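You operate a simulated robot arm through the tools that you are given. There is no shell and no other tool. Be economical: measure what you need, move in short steps, check, and stop when the job is done.

You run a simulated robot arm. Do the job below in one go: nothing can be reset, and whatever is moved stays where it is left.

## Task
Open the right computer drawer, take the blue memory stick from there and put it on the mixing bench top and shut the drawer again. Press the yellow button two times. Put the burner tube that says "27" from the table top on the top of the fridge and the burner tube marked "95" on the front strip of the spectrometer top. Turn the middle pump dial to 5. Open the spectrometer drawer, put the window block marked "92" from the slotted stand on the white paper stack on the desk right of the keyboard and shut the drawer again. Any order will do. Set down upright: window block.

Only the result counts: the job must be done as asked and must still hold three seconds after the hand-in. Knocking over, shifting, dropping, spilling or breaking anything else fails it.

## Robot
A 7-joint arm with a two-finger gripper on a trunk, on a base that drives. Base frame: it is fixed to the floor where the robot stands at the start and does not move with it; the origin is under the middle of the robot, x ahead of it, y to its left, z up. Lengths are in m, angles in rad, forces in N, time in s.
With the tool pointing down near the work surface it reaches from about 0.1 to 0.68 m from the robot's upright axis, wherever it stands. Its first joint turns from -2.897 to 2.897 rad. Places, roughly: burner tube [-1.5, -1.25, 1]; front strip of the spectrometer top (34x18 cm) [-0.22, 1.18, 1.38]; memory stick [0.75, 0, 0.75]; middle pump dial [-1.1, 1, 1.1]; mixing bench top [1.3, -1.4, 0.9]; paper stack (21x15x2 cm) [0.9, -0.8, 0.9]; right computer drawer [0.6, 0.1, 0.7]; spectrometer drawer [-0.2, 1.2, 0.7]; top of the fridge [-1.4, -3.7, 1.8]; window block [-0.25, 1.25, 0.75]; yellow button [-2.4, -3.6, 1.4]. Payload 2.45 kg.
Tool frame: the origin (TCP) lies between the finger pads and is the grasp point; the fingertips stand 0.027 m ahead of it; z points along the fingers, y is the line along which they close. The gripper opens to 0.08 m. The gripper's body begins 0.054 m behind the TCP.
Orientation is told as [roll, pitch, yaw] about the base's x, y, z axes, in that order, counted from this pose: with the fingers straight down and closing along the base's y, the tool's x points along the base's -x, its y along +y and its z along -z.

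## Interface
- The arm moves only by the tool play_rows. Its argument "commands" is a list of rows, each a list of 3 entries, a list of its own where there are three numbers: the shift along the base's x, y, z in mm, then the turn, a rotation vector about the base's x, y, z in rad, then the gripper command, from -1 (shut) to 1 (fully open), values between in proportion. In form: [[[x, y, z], [rx, ry, rz], fingers], ...]. A call has 1 to 8 rows; each row shifts and turns the commanded pose from where the row before left it. A row lasts 0.2 s, in which the tool goes at most 0.05 m and 0.15 rad; a call with a longer step from one row to the next is refused whole, and so is a gripper value outside its range. Where a pose cannot be reached the arm comes as near as it can. A force on the tool above 40 N (or 10 N above the force at the start of the call, whichever is more), or a blocked arm, ends the call early, and 0.2 s more pass. The fingers move at their own pace (about 0.153 m/s each) and stop on an object; they squeeze with about 23 N. The grip force told is the motor's: it shows also when the fingers shut on nothing. Time passes only in rows, and 0.2 s behind the last, so rows that do not move let the fingers close. The reply holds the time, the measured pose of the TCP, the force on the tool along the base axes, the opening and the grip force, in the units named above and with some noise, with the torque about the TCP (base axes, N m) and any sound that the robot's microphone picked up.
- Cameras (640 x 400 px; columns grow to the right, rows downward): "scene" is now at [0.0327, 0.1182, 1.7732]; the picture's right is [-0.38, -0.93, 0.00], its down [-0.86, 0.35, -0.38] and it looks along [0.35, -0.14, -0.93] (base axes); focal length 214 px, centre (320, 200). "wrist" rides on the gripper at [0.063, 0.012, -0.079] in the tool frame; the picture's right is [-0.19, 0.98, 0.00], its down [-0.72, -0.14, -0.68] and it looks along [-0.67, -0.13, 0.73] (tool axes); focal length 226 px, centre (320, 200). There is no depth. A picture from a camera that has moved, and an enlarged one, comes with that camera's place and axes in the base frame and with its lens.
- camera(camera): a new picture of that camera. No time passes.
- slide_trunk(by): slides the trunk up (or, below 0, down) by that many m; the arm and the scene camera ride with it, the base frame stays. It gives what a move gives, with no picture.
- drive_base(legs): drives the robot by 1 to 6 legs, each [ahead, turn to the left] in m and rad, along the robot's own axes; the way and the turn of a leg run together, so that a leg with both is an arc; at most 1.5 m and 3.142 rad a leg. The arm and the cameras ride along, it lands a little off, and it stops where it bumps. It gives what a move gives.
- aim_head(pan, tilt): turns the head with the scene camera to pan (to the left, within 2.094 rad either way) and tilt (down, from -0.506 to 1.204), counted from straight ahead of the robot. It gives what a move gives.
- zoom(camera, box): a new picture of the part [left, top, right, bottom] of that camera's present view, enlarged. No time passes.
- finish_job(): hands the job in; it is judged then, once.

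Go step by step. Nothing tells you exact positions but the pictures and the camera data: compare them with the known pose of the tool, close in by small moves and look again before you grip or let go. The budget is 207 turns and 192 pictures, counting those below and the enlarged ones. Unless the task says otherwise, let go and move clear before handing in.

The tools are called after ">>>" as name(argument=value, ...) on one line, values as JSON. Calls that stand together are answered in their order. play_rows: Moves the arm, as the interface text tells. Its arguments: {"type":"object","properties":{"commands":{"type":"array","items":{"type":"array"}}},"required":["commands"]} The other tools are called the same way: slide_trunk (by) slides the trunk up or down; drive_base (legs) drives the base; aim_head (pan, tilt) turns the head that bears the scene camera; camera (camera) takes a picture; zoom (camera, box) takes an enlarged picture of a part of a camera's view; finish_job () hands the job in.

At the start:

```text
clock: 0.0
tcp_pos: [0.0661, 0.4291, 1.6302]
tool_rot: [-0.002, -0.005, 0.003]
force: [-0.2, 0.8, -0.1]
moment: [-0.02, 0.02, 0.0]
grip_width: 0.0796
grasp_force: 0.1
trunk travel left (down, up): [-0.425, 0.115]
robot x, y, heading: [-0.0011, -0.0006, 0.001]
head pan, tilt: [2.1, 1.201]
```

scene: 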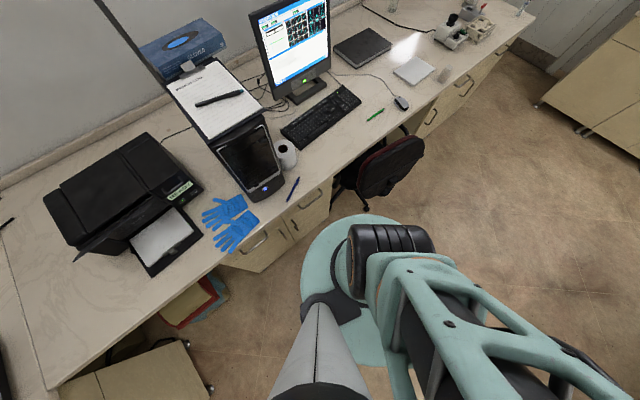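
wrist: 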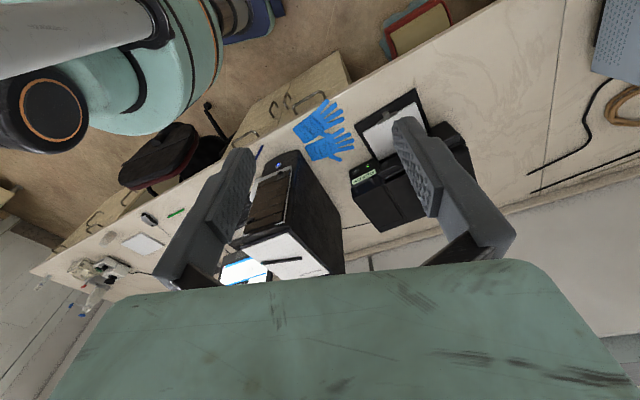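

The desk with the computer, printer and paper stack is in front of me; the drawers are underneath. I'll look around with the head first.

>>> aim_head(pan=0, tilt=0.7)

>>> camera(camera="scene")

>>> aim_head(pan=1.6, tilt=0.6)

>>> camera(camera="scene")

>>> aim_head(pan=-1.6, tilt=0.5)

>>> camera(camera="scene")

```text
clock: 2.0
tcp_pos: [0.0581, 0.4309, 1.6238]
tool_rot: [-0.016, -0.011, 0.01]
force: [0.4, 0.4, 0.9]
moment: [0.0, 0.0, -0.01]
grip_width: 0.0801
grasp_force: 0.1
trunk travel left (down, up): [-0.425, 0.115]
robot x, y, heading: [0.0035, -0.0027, 0.001]
head pan, tilt: [0.0, 0.7]
```

```text
189 pictures are left
camera scene: at [0.0572, 0.1159, 1.8008], right [-0.29, -0.96, 0.0], down [-0.68, 0.21, -0.7], along [0.67, -0.21, -0.71], focal length 214 px, centre (320, 200)
```

scene: 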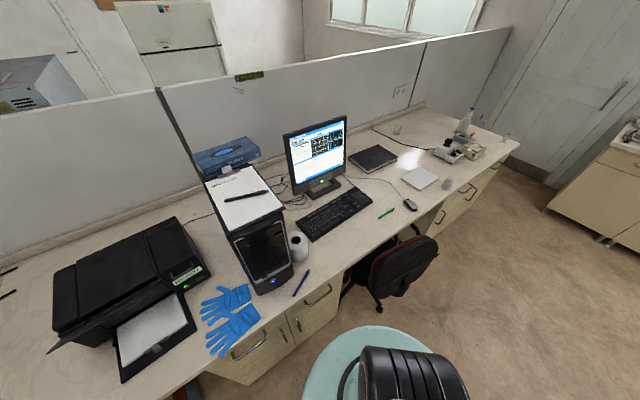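

```text
clock: 3.7
tcp_pos: [0.0585, 0.4294, 1.6212]
tool_rot: [-0.021, -0.011, 0.012]
force: [0.3, 0.5, -0.3]
moment: [0.0, -0.02, -0.03]
grip_width: 0.0801
grasp_force: 0.1
trunk travel left (down, up): [-0.425, 0.115]
robot x, y, heading: [0.0006, -0.0021, -0.001]
head pan, tilt: [1.6, 0.6]
```

```text
188 pictures are left
camera scene: at [0.0605, 0.1152, 1.8071], right [-0.29, -0.96, 0.0], down [-0.63, 0.19, -0.76], along [0.72, -0.22, -0.65], focal length 214 px, centre (320, 200)
```

scene: 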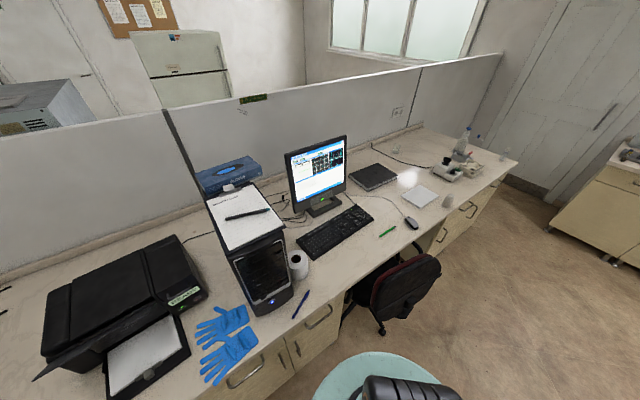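

```text
clock: 6.4
tcp_pos: [0.0632, 0.4297, 1.6279]
tool_rot: [-0.003, -0.013, 0.004]
force: [-0.1, 0.7, 0.0]
moment: [0.03, -0.01, 0.0]
grip_width: 0.0798
grasp_force: 0.1
trunk travel left (down, up): [-0.425, 0.115]
robot x, y, heading: [0.0005, 0.0023, 0.002]
head pan, tilt: [-1.6, 0.499]
```

```text
187 pictures are left
camera scene: at [0.0506, 0.0844, 1.8224], right [-0.62, -0.79, 0.0], down [-0.4, 0.32, -0.86], along [0.68, -0.53, -0.51], focal length 214 px, centre (320, 200)
```

scene: 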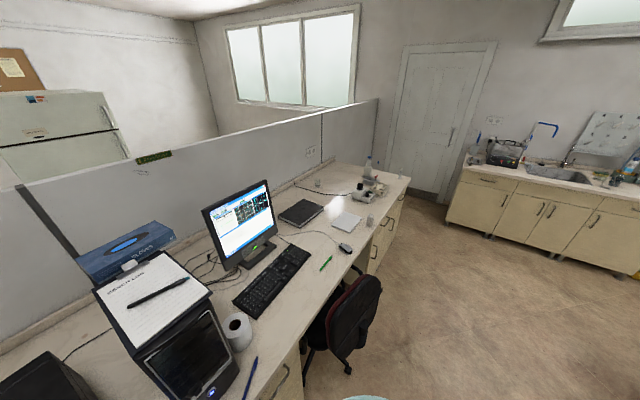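

The head's reported pan doesn't match the picture axes. I'll check whether the picture simply lags the move.

>>> camera(camera="scene")

>>> aim_head(pan=-1.6, tilt=0.5)

>>> camera(camera="scene")

```text
186 pictures are left
camera scene: at [0.0506, 0.0844, 1.8224], right [-0.62, -0.79, 0.0], down [-0.4, 0.32, -0.86], along [0.68, -0.53, -0.51], focal length 214 px, centre (320, 200)
```

scene: 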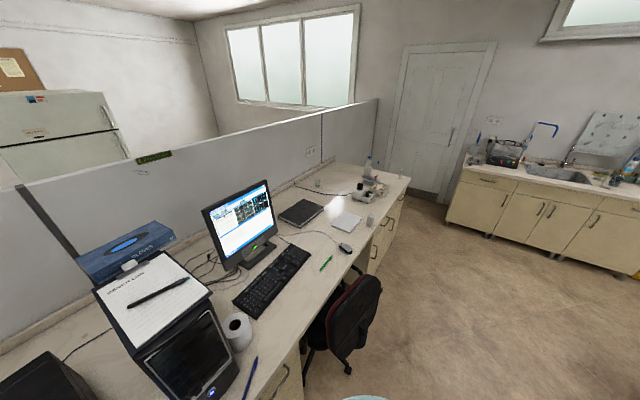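

```text
clock: 7.0
tcp_pos: [0.0642, 0.4302, 1.6289]
tool_rot: [-0.004, -0.01, 0.002]
force: [0.6, -0.9, 0.3]
moment: [-0.02, 0.0, -0.06]
grip_width: 0.08
grasp_force: 0.1
trunk travel left (down, up): [-0.425, 0.115]
robot x, y, heading: [0.0044, 0.0, 0.0]
head pan, tilt: [-1.6, 0.499]
```

```text
185 pictures are left
camera scene: at [0.0505, 0.0835, 1.8229], right [-0.62, -0.78, 0.0], down [-0.4, 0.32, -0.86], along [0.67, -0.53, -0.51], focal length 214 px, centre (320, 200)
```

scene: 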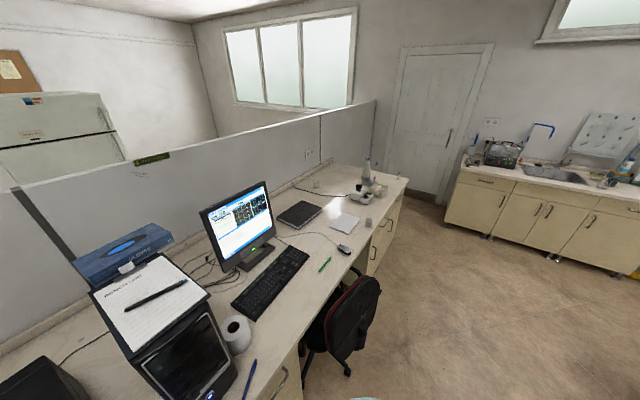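

Picture axes agree with the paper stack's place, so the camera data are good while the pan reading is doubtful. I'll test some pans.

>>> aim_head(pan=0.8, tilt=0.3)

>>> camera(camera="scene")

>>> aim_head(pan=-2.09, tilt=0.3)

>>> camera(camera="scene")

>>> camera(camera="wrist")

```text
clock: 9.2
tcp_pos: [0.0621, 0.4315, 1.6267]
tool_rot: [-0.007, -0.01, 0.008]
force: [-0.1, -0.4, -0.6]
moment: [-0.03, 0.0, 0.01]
grip_width: 0.0801
grasp_force: 0.1
trunk travel left (down, up): [-0.425, 0.115]
robot x, y, heading: [-0.0011, 0.0004, -0.002]
head pan, tilt: [0.799, 0.3]
```

```text
184 pictures are left
camera scene: at [0.0577, 0.0922, 1.8267], right [-0.52, -0.85, 0.0], down [-0.4, 0.24, -0.88], along [0.75, -0.46, -0.47], focal length 214 px, centre (320, 200)
```

scene: 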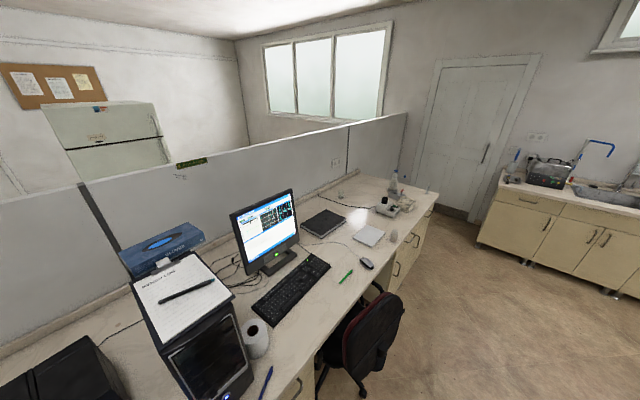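

```text
clock: 11.7
tcp_pos: [0.063, 0.4305, 1.6279]
tool_rot: [-0.005, -0.013, 0.003]
force: [0.4, 0.1, -0.1]
moment: [0.01, 0.02, -0.04]
grip_width: 0.0799
grasp_force: 0.0
trunk travel left (down, up): [-0.425, 0.115]
robot x, y, heading: [-0.0016, -0.0006, 0.002]
head pan, tilt: [-2.089, 0.3]
```

```text
183 pictures are left
camera scene: at [0.0527, 0.0841, 1.8292], right [-0.61, -0.8, 0.0], down [-0.36, 0.27, -0.89], along [0.71, -0.54, -0.45], focal length 214 px, centre (320, 200)
```

scene: 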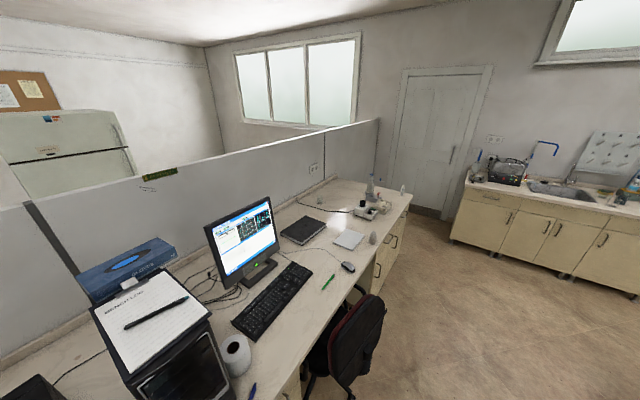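

```text
182 pictures are left
camera wrist: at [-0.0015, 0.442, 1.7068], right [0.19, 0.98, 0.0], down [0.71, -0.14, 0.69], along [0.68, -0.13, -0.72], focal length 226 px, centre (320, 200)
```

wrist: 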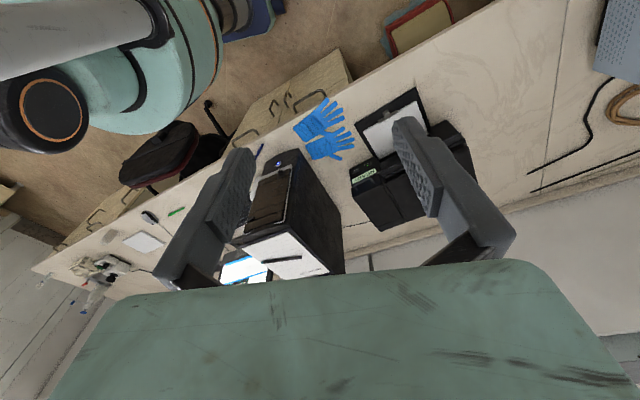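

The head seems physically jammed, perhaps by the arm. I'll lower the hand a bit and retry.

>>> play_rows(commands=[[[0, 0, -45], [0, 0, 0], 1], [[0, 0, -45], [0, 0, 0], 1], [[0, 0, -45], [0, 0, 0], 1], [[0, 0, -45], [0, 0, 0], 1], [[0, 0, -45], [0, 0, 0], 1]])

>>> camera(camera="scene")

```text
clock: 12.9
tcp_pos: [0.0653, 0.4281, 1.4041]
tool_rot: [-0.002, -0.004, 0.002]
force: [-0.9, -0.2, -0.8]
moment: [0.02, -0.01, 0.03]
grip_width: 0.08
grasp_force: 0.0
trunk travel left (down, up): [-0.425, 0.115]
robot x, y, heading: [-0.0, -0.0015, -0.0]
head pan, tilt: [-2.089, 0.3]
```

```text
181 pictures are left
camera scene: at [-0.0586, 0.0555, 1.851], right [-0.91, 0.41, 0.0], down [0.09, 0.21, -0.97], along [-0.4, -0.89, -0.23], focal length 214 px, centre (320, 200)
```

scene: 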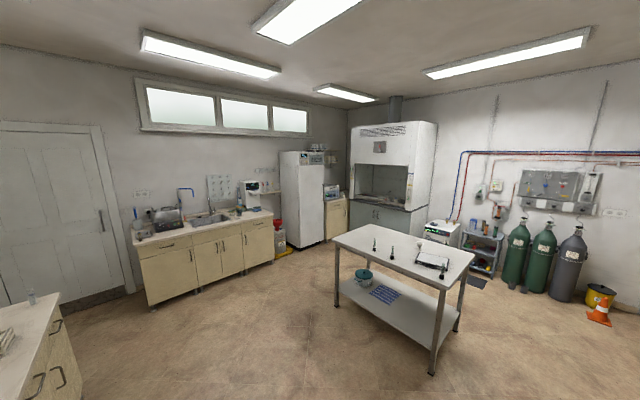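

Freed: the arm was in the way. I now see the table with the burner tubes, fridge and fume hood; I'll look on around.

>>> zoom(camera="scene", box=[230, 130, 500, 299])

>>> aim_head(pan=1.5, tilt=0.5)

>>> camera(camera="scene")

>>> aim_head(pan=2.09, tilt=0.3)

>>> camera(camera="scene")

>>> aim_head(pan=-0.2, tilt=0.9)

>>> camera(camera="scene")

```text
2.37 times, centred on (365, 214) of scene
camera zoom: at [-0.0586, 0.0555, 1.851], right [-0.91, 0.41, 0.0], down [0.09, 0.21, -0.97], along [-0.4, -0.89, -0.23], focal length 508 px, centre (214, 166)
```

zoom: 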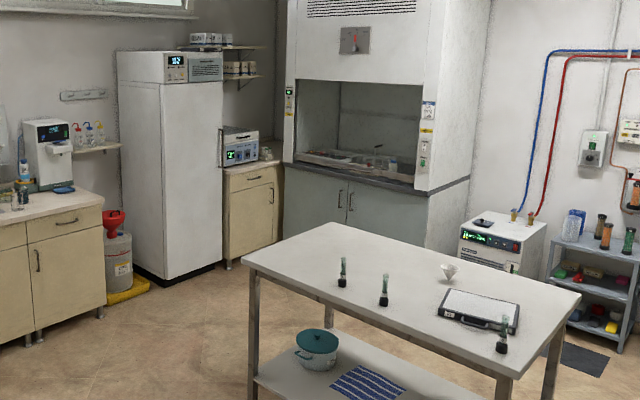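

```text
clock: 15.9
tcp_pos: [0.0659, 0.4276, 1.4054]
tool_rot: [-0.001, -0.003, 0.003]
force: [-0.6, 0.0, 0.1]
moment: [0.02, 0.02, -0.03]
grip_width: 0.0802
grasp_force: 0.1
trunk travel left (down, up): [-0.425, 0.115]
robot x, y, heading: [0.0034, -0.0011, -0.002]
head pan, tilt: [1.499, 0.499]
```

```text
179 pictures are left
camera scene: at [-0.0137, 0.2304, 1.826], right [1.0, -0.07, 0.0], down [-0.03, -0.48, -0.88], along [0.06, 0.88, -0.48], focal length 214 px, centre (320, 200)
```

scene: 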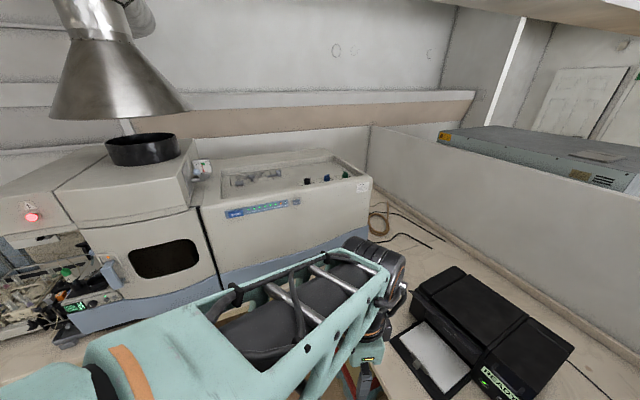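

```text
clock: 16.9
tcp_pos: [0.0658, 0.4283, 1.4043]
tool_rot: [-0.002, -0.005, 0.003]
force: [-0.9, 0.3, -0.2]
moment: [0.01, -0.01, -0.01]
grip_width: 0.0801
grasp_force: 0.0
trunk travel left (down, up): [-0.425, 0.115]
robot x, y, heading: [-0.0023, -0.0014, -0.0]
head pan, tilt: [2.089, 0.3]
```

```text
178 pictures are left
camera scene: at [-0.0621, 0.2232, 1.8487], right [0.89, 0.45, 0.0], down [0.11, -0.23, -0.97], along [-0.43, 0.87, -0.25], focal length 214 px, centre (320, 200)
```

scene: 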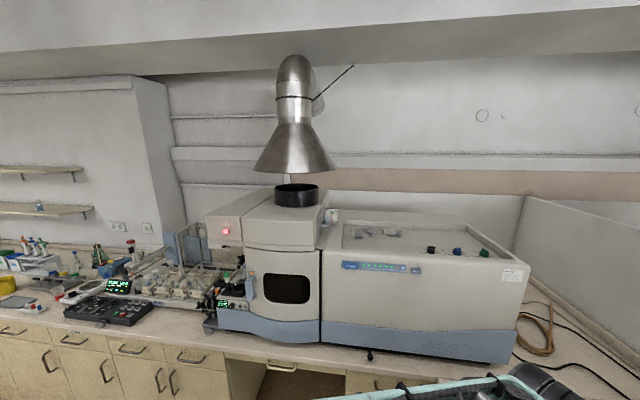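

```text
clock: 19.0
tcp_pos: [0.0658, 0.4275, 1.4059]
tool_rot: [0.0, -0.002, 0.003]
force: [-0.2, -0.1, -0.9]
moment: [0.04, -0.02, 0.01]
grip_width: 0.0801
grasp_force: 0.0
trunk travel left (down, up): [-0.425, 0.115]
robot x, y, heading: [0.0003, -0.0019, -0.001]
head pan, tilt: [-0.201, 0.901]
```

```text
177 pictures are left
camera scene: at [0.0537, 0.1246, 1.7922], right [-0.2, -0.98, 0.0], down [-0.77, 0.16, -0.62], along [0.61, -0.12, -0.78], focal length 214 px, centre (320, 200)
```

scene: 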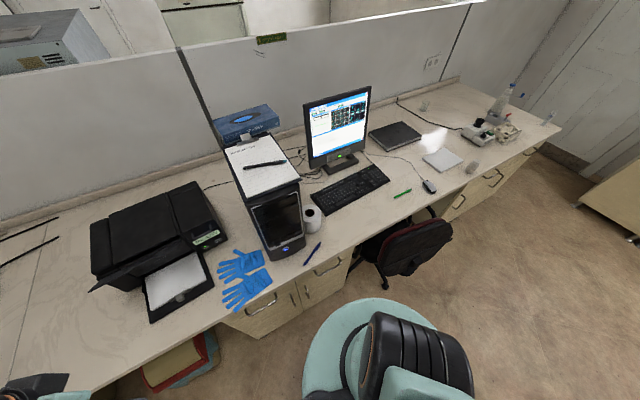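

The desk's long axis runs at a slant. I'll zoom on the computer drawers and the desk's far end.

>>> zoom(camera="scene", box=[220, 220, 380, 320])

>>> zoom(camera="scene", box=[380, 60, 580, 185])

>>> camera(camera="wrist")

```text
4.00 times, centred on (300, 270) of scene
camera zoom: at [0.0537, 0.1246, 1.7922], right [-0.2, -0.98, 0.0], down [-0.77, 0.16, -0.62], along [0.61, -0.12, -0.78], focal length 858 px, centre (400, -80)
```

zoom: 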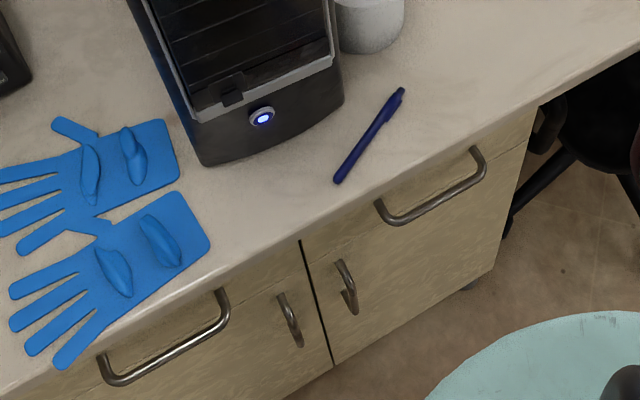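

```text
3.20 times, centred on (480, 122) of scene
camera zoom: at [0.0537, 0.1246, 1.7922], right [-0.2, -0.98, 0.0], down [-0.77, 0.16, -0.62], along [0.61, -0.12, -0.78], focal length 686 px, centre (-192, 448)
```

zoom: 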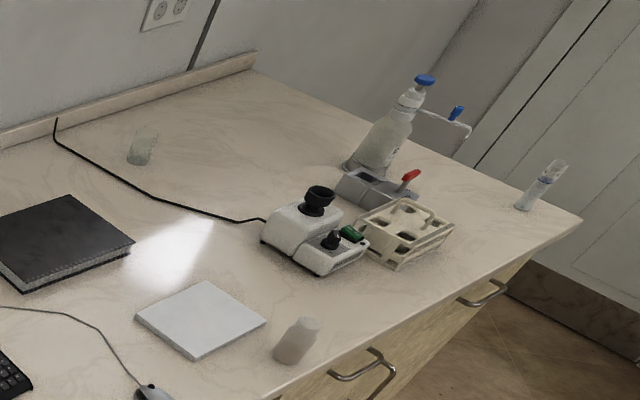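

```text
174 pictures are left
camera wrist: at [0.0016, 0.4398, 1.4836], right [0.19, 0.98, 0.0], down [0.72, -0.14, 0.68], along [0.67, -0.13, -0.73], focal length 226 px, centre (320, 200)
```

wrist: 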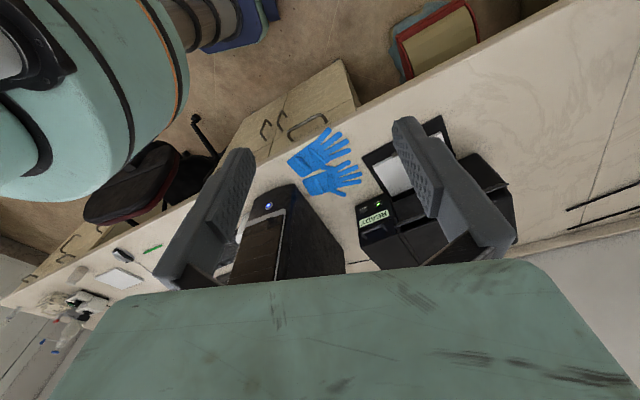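

Desk front runs along about (0.35,-0.94). I'll back off so the right drawer's handle is ahead of me at about 0.65 m, facing the desk squarely.

>>> drive_base(legs=[[0, 0.858], [-0.29, 0], [0, -0.5]])

>>> aim_head(pan=0, tilt=0.9)

>>> camera(camera="scene")

```text
clock: 24.8
tcp_pos: [-0.2759, 0.2042, 1.404]
tool_rot: [-0.002, -0.004, 0.354]
force: [-0.7, -0.3, 0.0]
moment: [0.02, 0.01, 0.01]
grip_width: 0.0799
grasp_force: 0.1
trunk travel left (down, up): [-0.425, 0.115]
robot x, y, heading: [-0.1897, -0.2217, 0.351]
head pan, tilt: [-0.201, 0.901]
```

```text
clock: 25.5
tcp_pos: [-0.2774, 0.2043, 1.4044]
tool_rot: [-0.001, -0.003, 0.355]
force: [-0.7, -0.1, -0.1]
moment: [0.01, 0.0, 0.0]
grip_width: 0.0799
grasp_force: 0.0
trunk travel left (down, up): [-0.425, 0.115]
robot x, y, heading: [-0.1918, -0.2207, 0.352]
head pan, tilt: [0.0, 0.901]
```

```text
173 pictures are left
camera scene: at [-0.187, -0.0702, 1.7922], right [0.34, -0.94, 0.0], down [-0.74, -0.27, -0.62], along [0.58, 0.21, -0.78], focal length 214 px, centre (320, 200)
```

scene: 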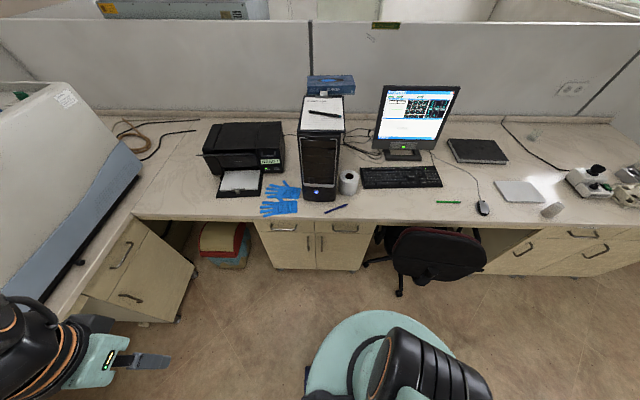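

>>> zoom(camera="scene", box=[240, 180, 400, 280])

>>> zoom(camera="scene", box=[0, 140, 240, 290])

```text
4.00 times, centred on (320, 230) of scene
camera zoom: at [-0.187, -0.0702, 1.7922], right [0.34, -0.94, 0.0], down [-0.74, -0.27, -0.62], along [0.58, 0.21, -0.78], focal length 858 px, centre (320, 80)
```

zoom: 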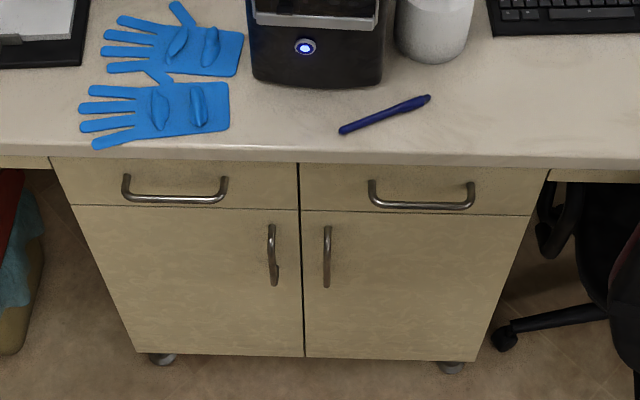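

```text
2.67 times, centred on (120, 215) of scene
camera zoom: at [-0.187, -0.0702, 1.7922], right [0.34, -0.94, 0.0], down [-0.74, -0.27, -0.62], along [0.58, 0.21, -0.78], focal length 572 px, centre (853, 160)
```

zoom: 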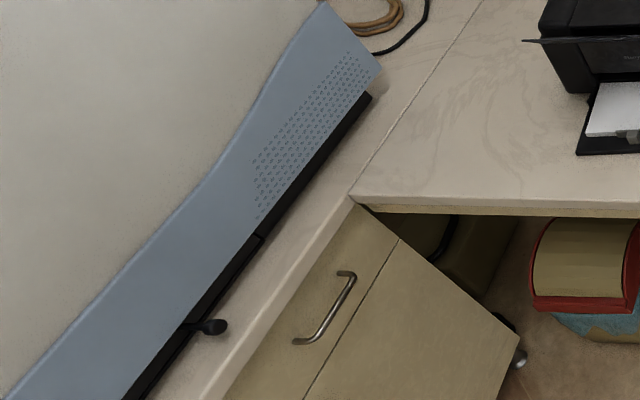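

Handle of the right computer drawer is near (0.42, 0.005, 0.755). I'll swing the arm in front with the fingers closing along the drawer's normal.

>>> play_rows(commands=[[[34.4, -20.1, -21], [0, 0, 0.11], 1], [[34.4, -20.1, -21], [0, 0, 0.11], 1], [[34.4, -20.1, -21], [0, 0, 0.11], 1], [[34.4, -20.1, -21], [0, 0, 0.11], 1], [[34.4, -20.1, -21], [0, 0, 0.11], 1], [[34.4, -20.1, -21], [0, 0, 0.11], 1], [[34.4, -20.1, -21], [0, 0, 0.11], 1]])

>>> play_rows(commands=[[[34.4, -20.1, -21], [0, 0, 0.11], 1], [[34.4, -20.1, -21], [0, 0, 0.11], 1], [[34.4, -20.1, -21], [0, 0, 0.11], 1], [[34.4, -20.1, -21], [0, 0, 0.11], 1], [[34.4, -20.1, -21], [0, 0, 0.11], 1], [[34.4, -20.1, -21], [0, 0, 0.11], 1], [[34.4, -20.1, -21], [0, 0, 0.112], 1]])

>>> slide_trunk(by=-0.35)

>>> camera(camera="scene")

>>> camera(camera="wrist")

```text
clock: 26.6
tcp_pos: [-0.2031, 0.121, 1.3087]
tool_rot: [-0.101, -0.048, 1.03]
force: [-0.5, -1.2, 0.0]
moment: [0.01, -0.03, -0.01]
grip_width: 0.0801
grasp_force: 0.0
trunk travel left (down, up): [-0.425, 0.115]
robot x, y, heading: [-0.1919, -0.221, 0.351]
head pan, tilt: [0.0, 0.901]
stopped in row 5: the arm was blocked; the commanded pose is now the measured one
```

```text
clock: 27.2
tcp_pos: [-0.212, 0.0913, 1.2672]
tool_rot: [-0.164, -0.055, 1.5]
force: [0.2, 0.1, -0.1]
moment: [-0.02, 0.02, -0.02]
grip_width: 0.0798
grasp_force: 0.2
out of reach, approached as far as the arm can: row 3
trunk travel left (down, up): [-0.425, 0.115]
robot x, y, heading: [-0.1929, -0.2229, 0.348]
head pan, tilt: [0.0, 0.901]
stopped in row 3: the arm was blocked; the commanded pose is now the measured one
```

```text
clock: 30.6
tcp_pos: [-0.2118, 0.0916, 0.9162]
tool_rot: [-0.165, -0.053, 1.499]
force: [0.1, -0.4, 0.4]
moment: [-0.01, 0.0, -0.02]
grip_width: 0.0799
grasp_force: 0.0
trunk travel left (down, up): [-0.075, 0.465]
robot x, y, heading: [-0.1904, -0.2231, 0.352]
head pan, tilt: [0.0, 0.901]
```

```text
170 pictures are left
camera scene: at [-0.1871, -0.0703, 1.4422], right [0.34, -0.94, 0.0], down [-0.74, -0.27, -0.62], along [0.58, 0.21, -0.78], focal length 214 px, centre (320, 200)
```

scene: 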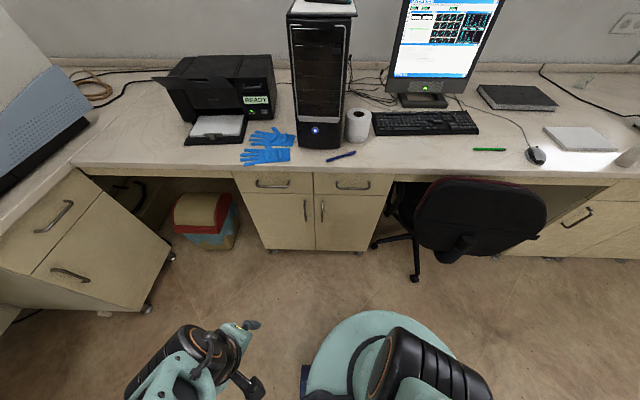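

```text
169 pictures are left
camera wrist: at [-0.2415, 0.0254, 0.9901], right [-0.95, 0.27, -0.15], down [0.08, 0.68, 0.73], along [0.3, 0.69, -0.66], focal length 226 px, centre (320, 200)
```

wrist: 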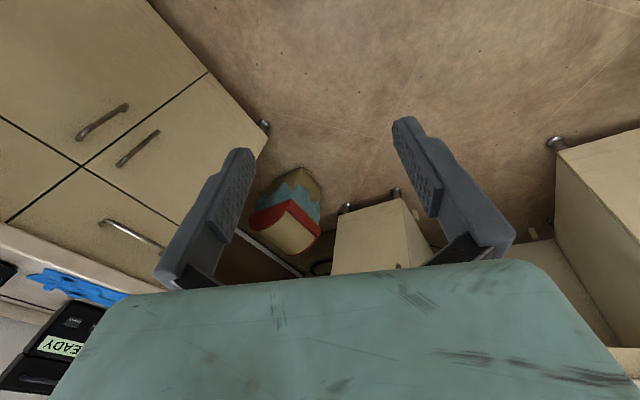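

The arm was hindered (likely by the head mast on its left side). I'll move it outward and forward first at a larger radius.

>>> play_rows(commands=[[[42, 15.5, 10], [0, 0, 0], 1], [[42, 15.5, 10], [0, 0, 0], 1], [[42, 15.5, 10], [0, 0, 0], 1], [[42, 15.5, 10], [0, 0, 0], 1], [[42, 15.5, 10], [0, 0, 0], 1], [[42, 15.5, 10], [0, 0, 0], 1]])

>>> camera(camera="scene")

```text
clock: 31.2
tcp_pos: [-0.2127, 0.1135, 0.9292]
tool_rot: [-0.199, -0.038, 1.739]
force: [0.4, 0.2, -0.9]
moment: [0.03, 0.03, 0.0]
grip_width: 0.0803
grasp_force: 0.0
trunk travel left (down, up): [-0.075, 0.465]
robot x, y, heading: [-0.1914, -0.2197, 0.347]
head pan, tilt: [0.0, 0.901]
stopped in row 2: the arm was blocked; the commanded pose is now the measured one
```

```text
168 pictures are left
camera scene: at [-0.1869, -0.071, 1.4422], right [0.34, -0.94, 0.0], down [-0.74, -0.26, -0.62], along [0.58, 0.21, -0.78], focal length 214 px, centre (320, 200)
```

scene: 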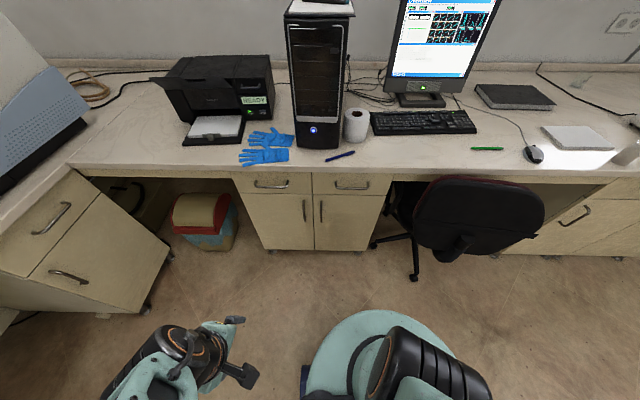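

The arm's shape relative to the mast matters, so I'll look at the robot itself.

>>> aim_head(pan=0.9, tilt=1.2)

>>> camera(camera="scene")

>>> aim_head(pan=2.0, tilt=1.2)

>>> camera(camera="scene")

>>> aim_head(pan=-0.9, tilt=1.2)

>>> camera(camera="scene")

```text
clock: 32.4
tcp_pos: [-0.2109, 0.1134, 0.9291]
tool_rot: [-0.196, -0.036, 1.737]
force: [-0.3, -0.1, 0.7]
moment: [-0.02, 0.0, 0.0]
grip_width: 0.0801
grasp_force: 0.1
trunk travel left (down, up): [-0.075, 0.465]
robot x, y, heading: [-0.188, -0.22, 0.348]
head pan, tilt: [0.901, 1.201]
```

```text
167 pictures are left
camera scene: at [-0.2391, -0.0421, 1.4233], right [0.94, -0.33, 0.0], down [-0.31, -0.87, -0.38], along [0.13, 0.36, -0.93], focal length 214 px, centre (320, 200)
```

scene: 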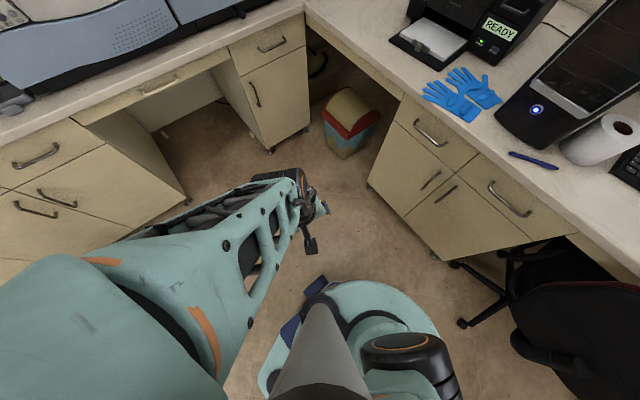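

```text
clock: 33.7
tcp_pos: [-0.2126, 0.1126, 0.9292]
tool_rot: [-0.196, -0.036, 1.74]
force: [0.1, -0.2, 0.9]
moment: [0.01, -0.02, -0.01]
grip_width: 0.08
grasp_force: 0.0
trunk travel left (down, up): [-0.075, 0.465]
robot x, y, heading: [-0.1916, -0.2241, 0.352]
head pan, tilt: [2.0, 1.201]
```

```text
166 pictures are left
camera scene: at [-0.245, -0.0323, 1.4302], right [0.98, -0.2, 0.0], down [-0.18, -0.86, -0.48], along [0.1, 0.47, -0.88], focal length 214 px, centre (320, 200)
```

scene: 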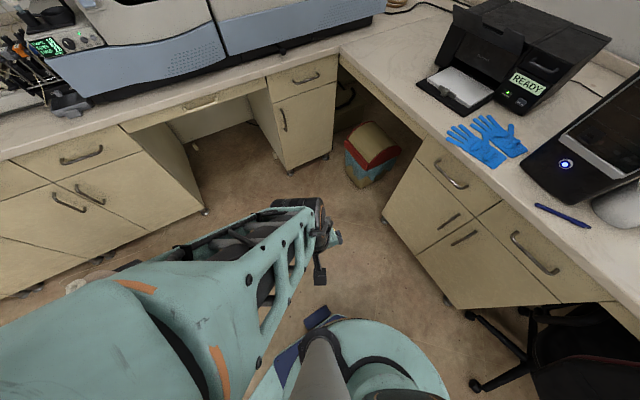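

```text
clock: 36.3
tcp_pos: [-0.2125, 0.1125, 0.9293]
tool_rot: [-0.198, -0.037, 1.735]
force: [-0.4, 0.1, 0.0]
moment: [-0.02, 0.04, -0.02]
grip_width: 0.08
grasp_force: 0.1
trunk travel left (down, up): [-0.075, 0.465]
robot x, y, heading: [-0.1879, -0.217, 0.342]
head pan, tilt: [-0.901, 1.201]
```

```text
165 pictures are left
camera scene: at [-0.2004, -0.1195, 1.4275], right [-0.38, -0.93, 0.0], down [-0.83, 0.34, -0.44], along [0.41, -0.17, -0.9], focal length 214 px, centre (320, 200)
```

scene: 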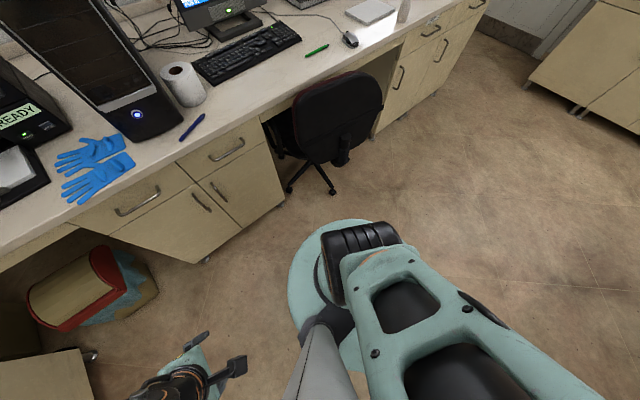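

The forearm passes on the wrong (left) side of the mast with the elbow behind it. I'll unwind: swing the hand back-left and extend it behind, watching what the arm does.

>>> play_rows(commands=[[[-39.8, 6.7, 20], [0, 0, 0], 1], [[-39.8, 6.7, 20], [0, 0, 0], 1], [[-39.8, 6.7, 20], [0, 0, 0], 1], [[-39.8, 6.7, 20], [0, 0, 0], 1], [[-39.8, 6.7, 20], [0, 0, 0], 1], [[-39.8, 6.7, 20], [0, 0, 0], 1]])

>>> aim_head(pan=2.0, tilt=1.1)

>>> camera(camera="scene")

```text
clock: 37.7
tcp_pos: [-0.4507, 0.153, 1.0489]
tool_rot: [-0.196, -0.035, 1.735]
force: [-0.2, 0.1, -0.1]
moment: [0.03, 0.03, 0.02]
grip_width: 0.0801
grasp_force: 0.1
trunk travel left (down, up): [-0.075, 0.465]
robot x, y, heading: [-0.189, -0.2201, 0.348]
head pan, tilt: [-0.901, 1.201]
```

```text
clock: 40.2
tcp_pos: [-0.4505, 0.1532, 1.0489]
tool_rot: [-0.197, -0.039, 1.735]
force: [0.2, 1.1, 0.4]
moment: [-0.02, 0.03, -0.04]
grip_width: 0.0801
grasp_force: 0.1
trunk travel left (down, up): [-0.075, 0.465]
robot x, y, heading: [-0.1867, -0.2219, 0.353]
head pan, tilt: [2.0, 1.1]
```

```text
164 pictures are left
camera scene: at [-0.3025, -0.0512, 1.4283], right [0.71, 0.7, 0.0], down [0.63, -0.63, -0.45], along [-0.32, 0.32, -0.89], focal length 214 px, centre (320, 200)
```

scene: 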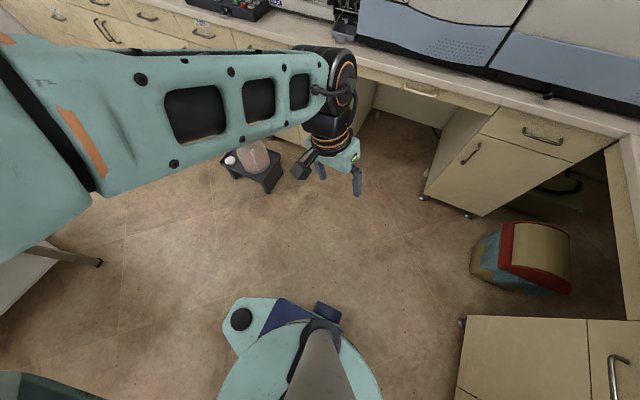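

Moving well. Continue around to the rear, rising.

>>> play_rows(commands=[[[-40, -6, 22], [0, 0, 0.08], 1], [[-40, -6, 22], [0, 0, 0.08], 1], [[-40, -6, 22], [0, 0, 0.08], 1], [[-40, -6, 22], [0, 0, 0.08], 1], [[-36, -20, 22], [0, 0, 0.08], 1], [[-36, -20, 22], [0, 0, 0.08], 1], [[-32, -30, 22], [0, 0, 0.08], 1]])

>>> camera(camera="scene")

```text
clock: 41.8
tcp_pos: [-0.7149, 0.0587, 1.2023]
tool_rot: [-0.197, -0.037, 2.296]
force: [0.2, 0.3, -0.3]
moment: [-0.02, -0.01, 0.01]
grip_width: 0.08
grasp_force: 0.2
trunk travel left (down, up): [-0.075, 0.465]
robot x, y, heading: [-0.1921, -0.2219, 0.353]
head pan, tilt: [2.0, 1.1]
```

```text
163 pictures are left
camera scene: at [-0.3027, -0.051, 1.4283], right [0.71, 0.7, 0.0], down [0.63, -0.63, -0.45], along [-0.32, 0.32, -0.89], focal length 214 px, centre (320, 200)
```

scene: 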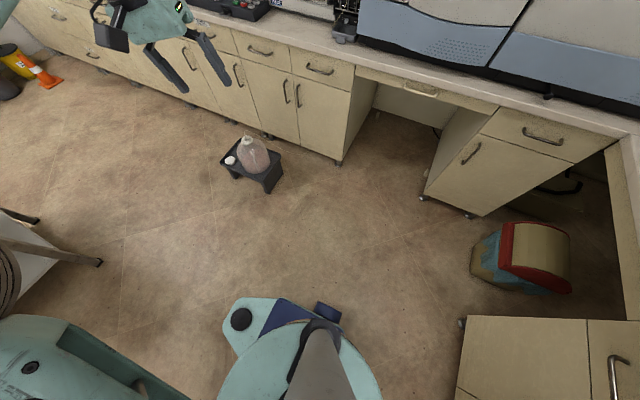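

>>> play_rows(commands=[[[-6, -47, 8], [0, 0, 0.09], 1], [[-6, -47, 8], [0, 0, 0.09], 1], [[-3, -47, 8], [0, 0, 0.09], 1], [[-3, -47, 8], [0, 0, 0.09], 1], [[2, -47, 8], [0, 0, 0.09], 1], [[5, -47, 8], [0, 0, 0.09], 1], [[10, -46, 8], [0, 0, 0.09], 1]])

>>> camera(camera="scene")

```text
clock: 43.4
tcp_pos: [-0.7161, -0.2693, 1.258]
tool_rot: [-0.198, -0.039, 2.923]
force: [-0.9, 0.6, 0.6]
moment: [-0.02, -0.04, 0.01]
grip_width: 0.0799
grasp_force: 0.0
trunk travel left (down, up): [-0.075, 0.465]
robot x, y, heading: [-0.1906, -0.2184, 0.349]
head pan, tilt: [2.0, 1.1]
```

```text
162 pictures are left
camera scene: at [-0.3025, -0.0514, 1.4284], right [0.71, 0.7, 0.0], down [0.63, -0.63, -0.45], along [-0.32, 0.32, -0.89], focal length 214 px, centre (320, 200)
```

scene: 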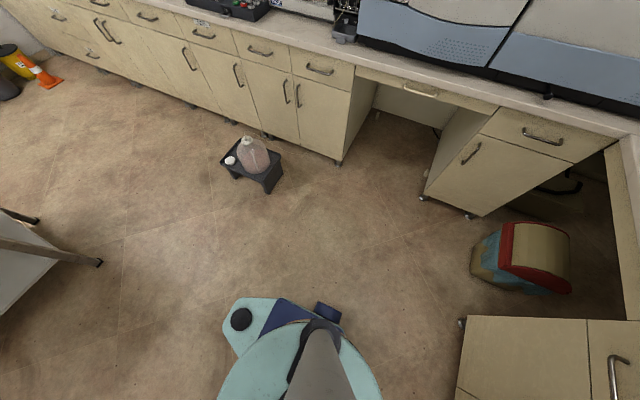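

Past the mast now. Continue around to the right side.

>>> play_rows(commands=[[[16, -43, 0], [0, 0, 0.05], 1], [[16, -43, 0], [0, 0, 0.05], 1], [[24, -38, 0], [0, 0, 0.05], 1], [[24, -38, 0], [0, 0, 0.05], 1], [[33, -32, 0], [0, 0, 0.05], 1], [[33, -32, 0], [0, 0, 0.05], 1], [[37, -26, 0], [0, 0, 0.05], 1], [[37, -26, 0], [0, 0, 0.05], 1]])

>>> aim_head(pan=-1.6, tilt=0.9)

>>> camera(camera="scene")

```text
clock: 45.2
tcp_pos: [-0.4953, -0.5478, 1.2585]
tool_rot: [-0.197, -0.039, -2.959]
force: [0.7, -0.5, 0.0]
moment: [-0.03, -0.03, 0.03]
grip_width: 0.08
grasp_force: 0.1
trunk travel left (down, up): [-0.075, 0.465]
robot x, y, heading: [-0.194, -0.2171, 0.346]
head pan, tilt: [2.0, 1.1]
```

```text
clock: 48.2
tcp_pos: [-0.4962, -0.5478, 1.2578]
tool_rot: [-0.197, -0.039, -2.96]
force: [0.1, -0.5, 0.9]
moment: [-0.01, 0.01, -0.02]
grip_width: 0.0797
grasp_force: 0.0
trunk travel left (down, up): [-0.075, 0.465]
robot x, y, heading: [-0.19, -0.2259, 0.351]
head pan, tilt: [-1.6, 0.901]
```

```text
161 pictures are left
camera scene: at [-0.2342, -0.1681, 1.4422], right [-0.95, -0.31, 0.0], down [-0.25, 0.74, -0.62], along [0.2, -0.59, -0.78], focal length 214 px, centre (320, 200)
```

scene: 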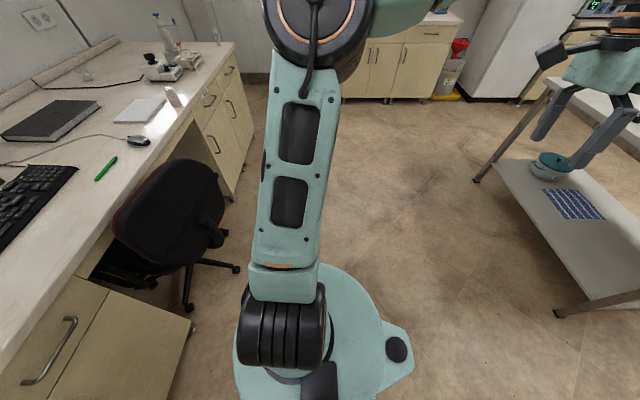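

The arm is now on the free right side. Swing on to the front.

>>> play_rows(commands=[[[40, -26, 0], [0, 0, 0.05], 1], [[40, -26, 0], [0, 0, 0.05], 1], [[40, -26, 0], [0, 0, 0.05], 1], [[40, -26, 0], [0, 0, 0.05], 1], [[44, -16, 0], [0, 0, 0.05], 1], [[44, -10, 0], [0, 0, 0.05], 1], [[46, 0, 0], [0, 0, 0.05], 1], [[46, 4, 0], [0, 0, 0.05], 1]])

>>> play_rows(commands=[[[46, 8, 0], [0, 0, 0.05], 1], [[44, 16, 0], [0, 0, 0.05], 1], [[40, 24, 0], [0, 0, 0.05], 1], [[36, 30, 0], [0, 0, 0.05], 1], [[32, 34, 0], [0, 0, 0.05], 1], [[20, 42, 0], [0, 0, 0.05], 1], [[10, 46, 0], [0, 0, 0.05], 1], [[5, 46, 0], [0, 0, 0.05], 1]])

>>> aim_head(pan=0, tilt=0.9)

>>> camera(camera="scene")

```text
clock: 50.0
tcp_pos: [-0.1537, -0.6715, 1.2585]
tool_rot: [-0.198, -0.038, -2.561]
force: [-0.4, 0.3, 0.6]
moment: [-0.02, -0.02, -0.02]
grip_width: 0.08
grasp_force: 0.1
trunk travel left (down, up): [-0.075, 0.465]
robot x, y, heading: [-0.1879, -0.2196, 0.353]
head pan, tilt: [-1.6, 0.901]
```

```text
clock: 51.8
tcp_pos: [0.0277, -0.4985, 1.2332]
tool_rot: [-0.194, -0.039, -2.159]
force: [0.5, -1.1, -0.6]
moment: [-0.03, -0.01, -0.02]
grip_width: 0.0798
grasp_force: 0.0
out of reach, approached as far as the arm can: row 6, 7, 8
trunk travel left (down, up): [-0.075, 0.465]
robot x, y, heading: [-0.1892, -0.2195, 0.352]
head pan, tilt: [-1.6, 0.901]
```

```text
clock: 53.5
tcp_pos: [0.0288, -0.4988, 1.2332]
tool_rot: [-0.197, -0.037, -2.159]
force: [-0.2, -0.1, 1.0]
moment: [0.0, -0.01, 0.01]
grip_width: 0.0801
grasp_force: 0.1
trunk travel left (down, up): [-0.075, 0.465]
robot x, y, heading: [-0.1869, -0.2223, 0.353]
head pan, tilt: [0.0, 0.901]
```

```text
160 pictures are left
camera scene: at [-0.1868, -0.0705, 1.4422], right [0.34, -0.94, 0.0], down [-0.74, -0.27, -0.62], along [0.58, 0.21, -0.78], focal length 214 px, centre (320, 200)
```

scene: 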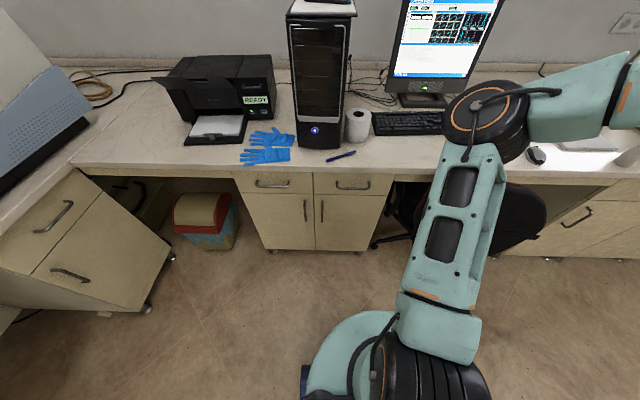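

Close; a wrist limit seems to hinder. I'll unwind some of the yaw in place.

>>> play_rows(commands=[[[0, 0, 0], [0, 0, -0.14], 1], [[0, 0, 0], [0, 0, -0.14], 1], [[0, 0, 0], [0, 0, -0.14], 1], [[0, 0, 0], [0, 0, -0.14], 1], [[0, 0, 0], [0, 0, -0.14], 1], [[0, 0, 0], [0, 0, -0.14], 1]])

>>> play_rows(commands=[[[20, 36, 0], [0, 0, -0.1], 1], [[20, 36, 0], [0, 0, -0.1], 1], [[20, 36, 0], [0, 0, -0.1], 1], [[20, 36, 0], [0, 0, -0.1], 1], [[20, 36, 0], [0, 0, -0.1], 1], [[20, 36, 0], [0, 0, -0.1], 1]])

>>> camera(camera="scene")

```text
clock: 54.9
tcp_pos: [0.0205, -0.5084, 1.2281]
tool_rot: [-0.198, -0.038, -3.004]
force: [0.2, -0.5, -0.1]
moment: [-0.01, 0.02, -0.03]
grip_width: 0.08
grasp_force: 0.0
out of reach, approached as far as the arm can: row 1, 3, 5
trunk travel left (down, up): [-0.075, 0.465]
robot x, y, heading: [-0.1916, -0.2178, 0.349]
head pan, tilt: [0.0, 0.901]
```

```text
clock: 56.3
tcp_pos: [0.0006, -0.4652, 1.153]
tool_rot: [-0.195, -0.039, 2.681]
force: [0.3, -0.4, 0.5]
moment: [0.0, 0.0, 0.01]
grip_width: 0.08
grasp_force: 0.1
out of reach, approached as far as the arm can: row 1, 2, 3, 4, 5, 6
trunk travel left (down, up): [-0.075, 0.465]
robot x, y, heading: [-0.1912, -0.2183, 0.353]
head pan, tilt: [0.0, 0.901]
```

```text
159 pictures are left
camera scene: at [-0.1869, -0.0704, 1.4422], right [0.34, -0.94, 0.0], down [-0.74, -0.27, -0.62], along [0.58, 0.21, -0.78], focal length 214 px, centre (320, 200)
```

scene: 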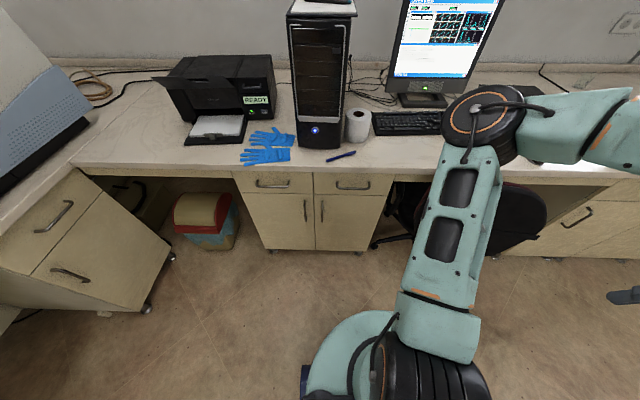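

The first joint is at its limit, so the way to the front must go over the head: lift the hand high with the tool pointing outward, then swing it back round above the head.

>>> aim_head(pan=1.6, tilt=0.9)

>>> play_rows(commands=[[[-4, -11, 42], [-0.131, -0.048, 0], 1], [[-4, -11, 42], [-0.131, -0.048, 0], 1], [[-4, -11, 42], [-0.131, -0.048, 0], 1], [[-4, -11, 42], [-0.131, -0.048, 0], 1], [[-4, -11, 42], [-0.131, -0.048, 0], 1], [[-4, -11, 42], [-0.131, -0.048, 0], 1]])

>>> play_rows(commands=[[[-4, -11, 42], [-0.131, -0.048, 0], 1], [[-4, -11, 42], [-0.131, -0.048, 0], 1], [[-4, -11, 42], [-0.131, -0.048, 0], 1], [[-4, -11, 42], [-0.131, -0.048, 0], 1], [[-4, -11, 42], [-0.131, -0.048, 0], 1]])

>>> camera(camera="wrist")

```text
clock: 57.9
tcp_pos: [0.0012, -0.4661, 1.1547]
tool_rot: [-0.197, -0.04, 2.683]
force: [-0.4, 0.2, 0.2]
moment: [0.01, 0.01, -0.04]
grip_width: 0.08
grasp_force: 0.2
trunk travel left (down, up): [-0.075, 0.465]
robot x, y, heading: [-0.1943, -0.2214, 0.352]
head pan, tilt: [1.6, 0.901]
```

```text
clock: 59.3
tcp_pos: [-0.0254, -0.5342, 1.4058]
tool_rot: [0.442, 0.541, 2.853]
force: [0.1, 0.2, 0.4]
moment: [0.01, 0.03, -0.02]
grip_width: 0.08
grasp_force: 0.1
trunk travel left (down, up): [-0.075, 0.465]
robot x, y, heading: [-0.1905, -0.2232, 0.352]
head pan, tilt: [1.6, 0.901]
```

```text
clock: 60.5
tcp_pos: [-0.0437, -0.5889, 1.6167]
tool_rot: [1.288, 0.808, -2.881]
force: [-0.3, -0.1, -0.1]
moment: [0.01, 0.01, 0.01]
grip_width: 0.0799
grasp_force: 0.1
trunk travel left (down, up): [-0.075, 0.465]
robot x, y, heading: [-0.1946, -0.2205, 0.348]
head pan, tilt: [1.6, 0.901]
```

```text
158 pictures are left
camera wrist: at [-0.0446, -0.5142, 1.6871], right [-0.72, -0.48, 0.51], down [-0.7, 0.53, -0.48], along [-0.04, -0.7, -0.71], focal length 226 px, centre (320, 200)
```

wrist: 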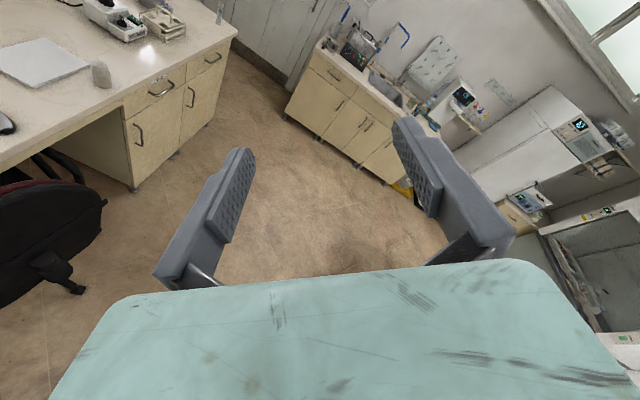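

>>> play_rows(commands=[[[-3, 9, 44], [-0.04, -0.02, 0], 1], [[-3, 9, 44], [-0.04, -0.02, 0], 1], [[-3, 9, 44], [-0.04, -0.02, 0], 1], [[-3, 9, 44], [-0.04, -0.02, 0], 1], [[-3, 9, 44], [-0.04, -0.02, 0], 1], [[-3, 9, 44], [-0.04, -0.02, 0], 1]])

>>> aim_head(pan=-1.9, tilt=-0.3)

>>> camera(camera="scene")

```text
clock: 61.9
tcp_pos: [-0.0575, -0.5446, 1.8183]
tool_rot: [1.614, 0.827, -2.641]
force: [-0.4, 0.7, -0.4]
moment: [0.02, 0.03, -0.01]
grip_width: 0.0799
grasp_force: 0.1
out of reach, approached as far as the arm can: row 5, 6
trunk travel left (down, up): [-0.075, 0.465]
robot x, y, heading: [-0.1971, -0.2209, 0.349]
head pan, tilt: [1.6, 0.901]
```

```text
clock: 64.9
tcp_pos: [-0.0561, -0.5489, 1.8178]
tool_rot: [1.609, 0.825, -2.644]
force: [0.0, -0.2, -0.1]
moment: [0.0, 0.0, -0.03]
grip_width: 0.0799
grasp_force: 0.0
trunk travel left (down, up): [-0.075, 0.465]
robot x, y, heading: [-0.189, -0.2189, 0.348]
head pan, tilt: [-1.901, -0.3]
```

```text
157 pictures are left
camera scene: at [-0.2563, -0.1748, 1.5477], right [-1.0, -0.02, 0.0], down [0.01, -0.3, -0.96], along [0.02, -0.96, 0.3], focal length 214 px, centre (320, 200)
```

scene: 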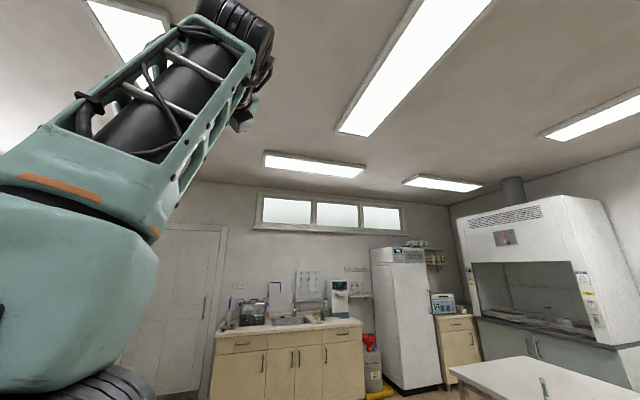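

The forearm is up and free above the head. Now tilt the head down and swing the hand clockwise around at this height.

>>> aim_head(pan=1.6, tilt=1.0)

>>> play_rows(commands=[[[-44, -14, -6], [0, 0, -0.13], 1], [[-45, -9, -6], [0, 0, -0.13], 1], [[-46, -3, -6], [0, 0, -0.13], 1], [[-46, 3, 0], [0, 0, -0.13], 1], [[-45, 9, 0], [0, 0, -0.13], 1], [[-44, 15, 0], [0, 0, -0.13], 1], [[-42, 21, 0], [0, 0, -0.13], 1], [[-38, 25, 0], [0, 0, -0.13], 1]])

```text
clock: 67.8
tcp_pos: [-0.0563, -0.5482, 1.8178]
tool_rot: [1.609, 0.826, -2.644]
force: [0.0, 0.9, 0.0]
moment: [0.01, 0.02, -0.03]
grip_width: 0.08
grasp_force: 0.0
trunk travel left (down, up): [-0.075, 0.465]
robot x, y, heading: [-0.1905, -0.222, 0.347]
head pan, tilt: [1.6, 1.0]
```

```text
clock: 69.6
tcp_pos: [-0.4068, -0.4984, 1.7988]
tool_rot: [1.676, 0.825, 2.646]
force: [-0.3, 0.7, -0.4]
moment: [0.04, -0.01, 0.04]
grip_width: 0.08
grasp_force: 0.0
trunk travel left (down, up): [-0.075, 0.465]
robot x, y, heading: [-0.1883, -0.2205, 0.348]
head pan, tilt: [1.6, 1.0]
```

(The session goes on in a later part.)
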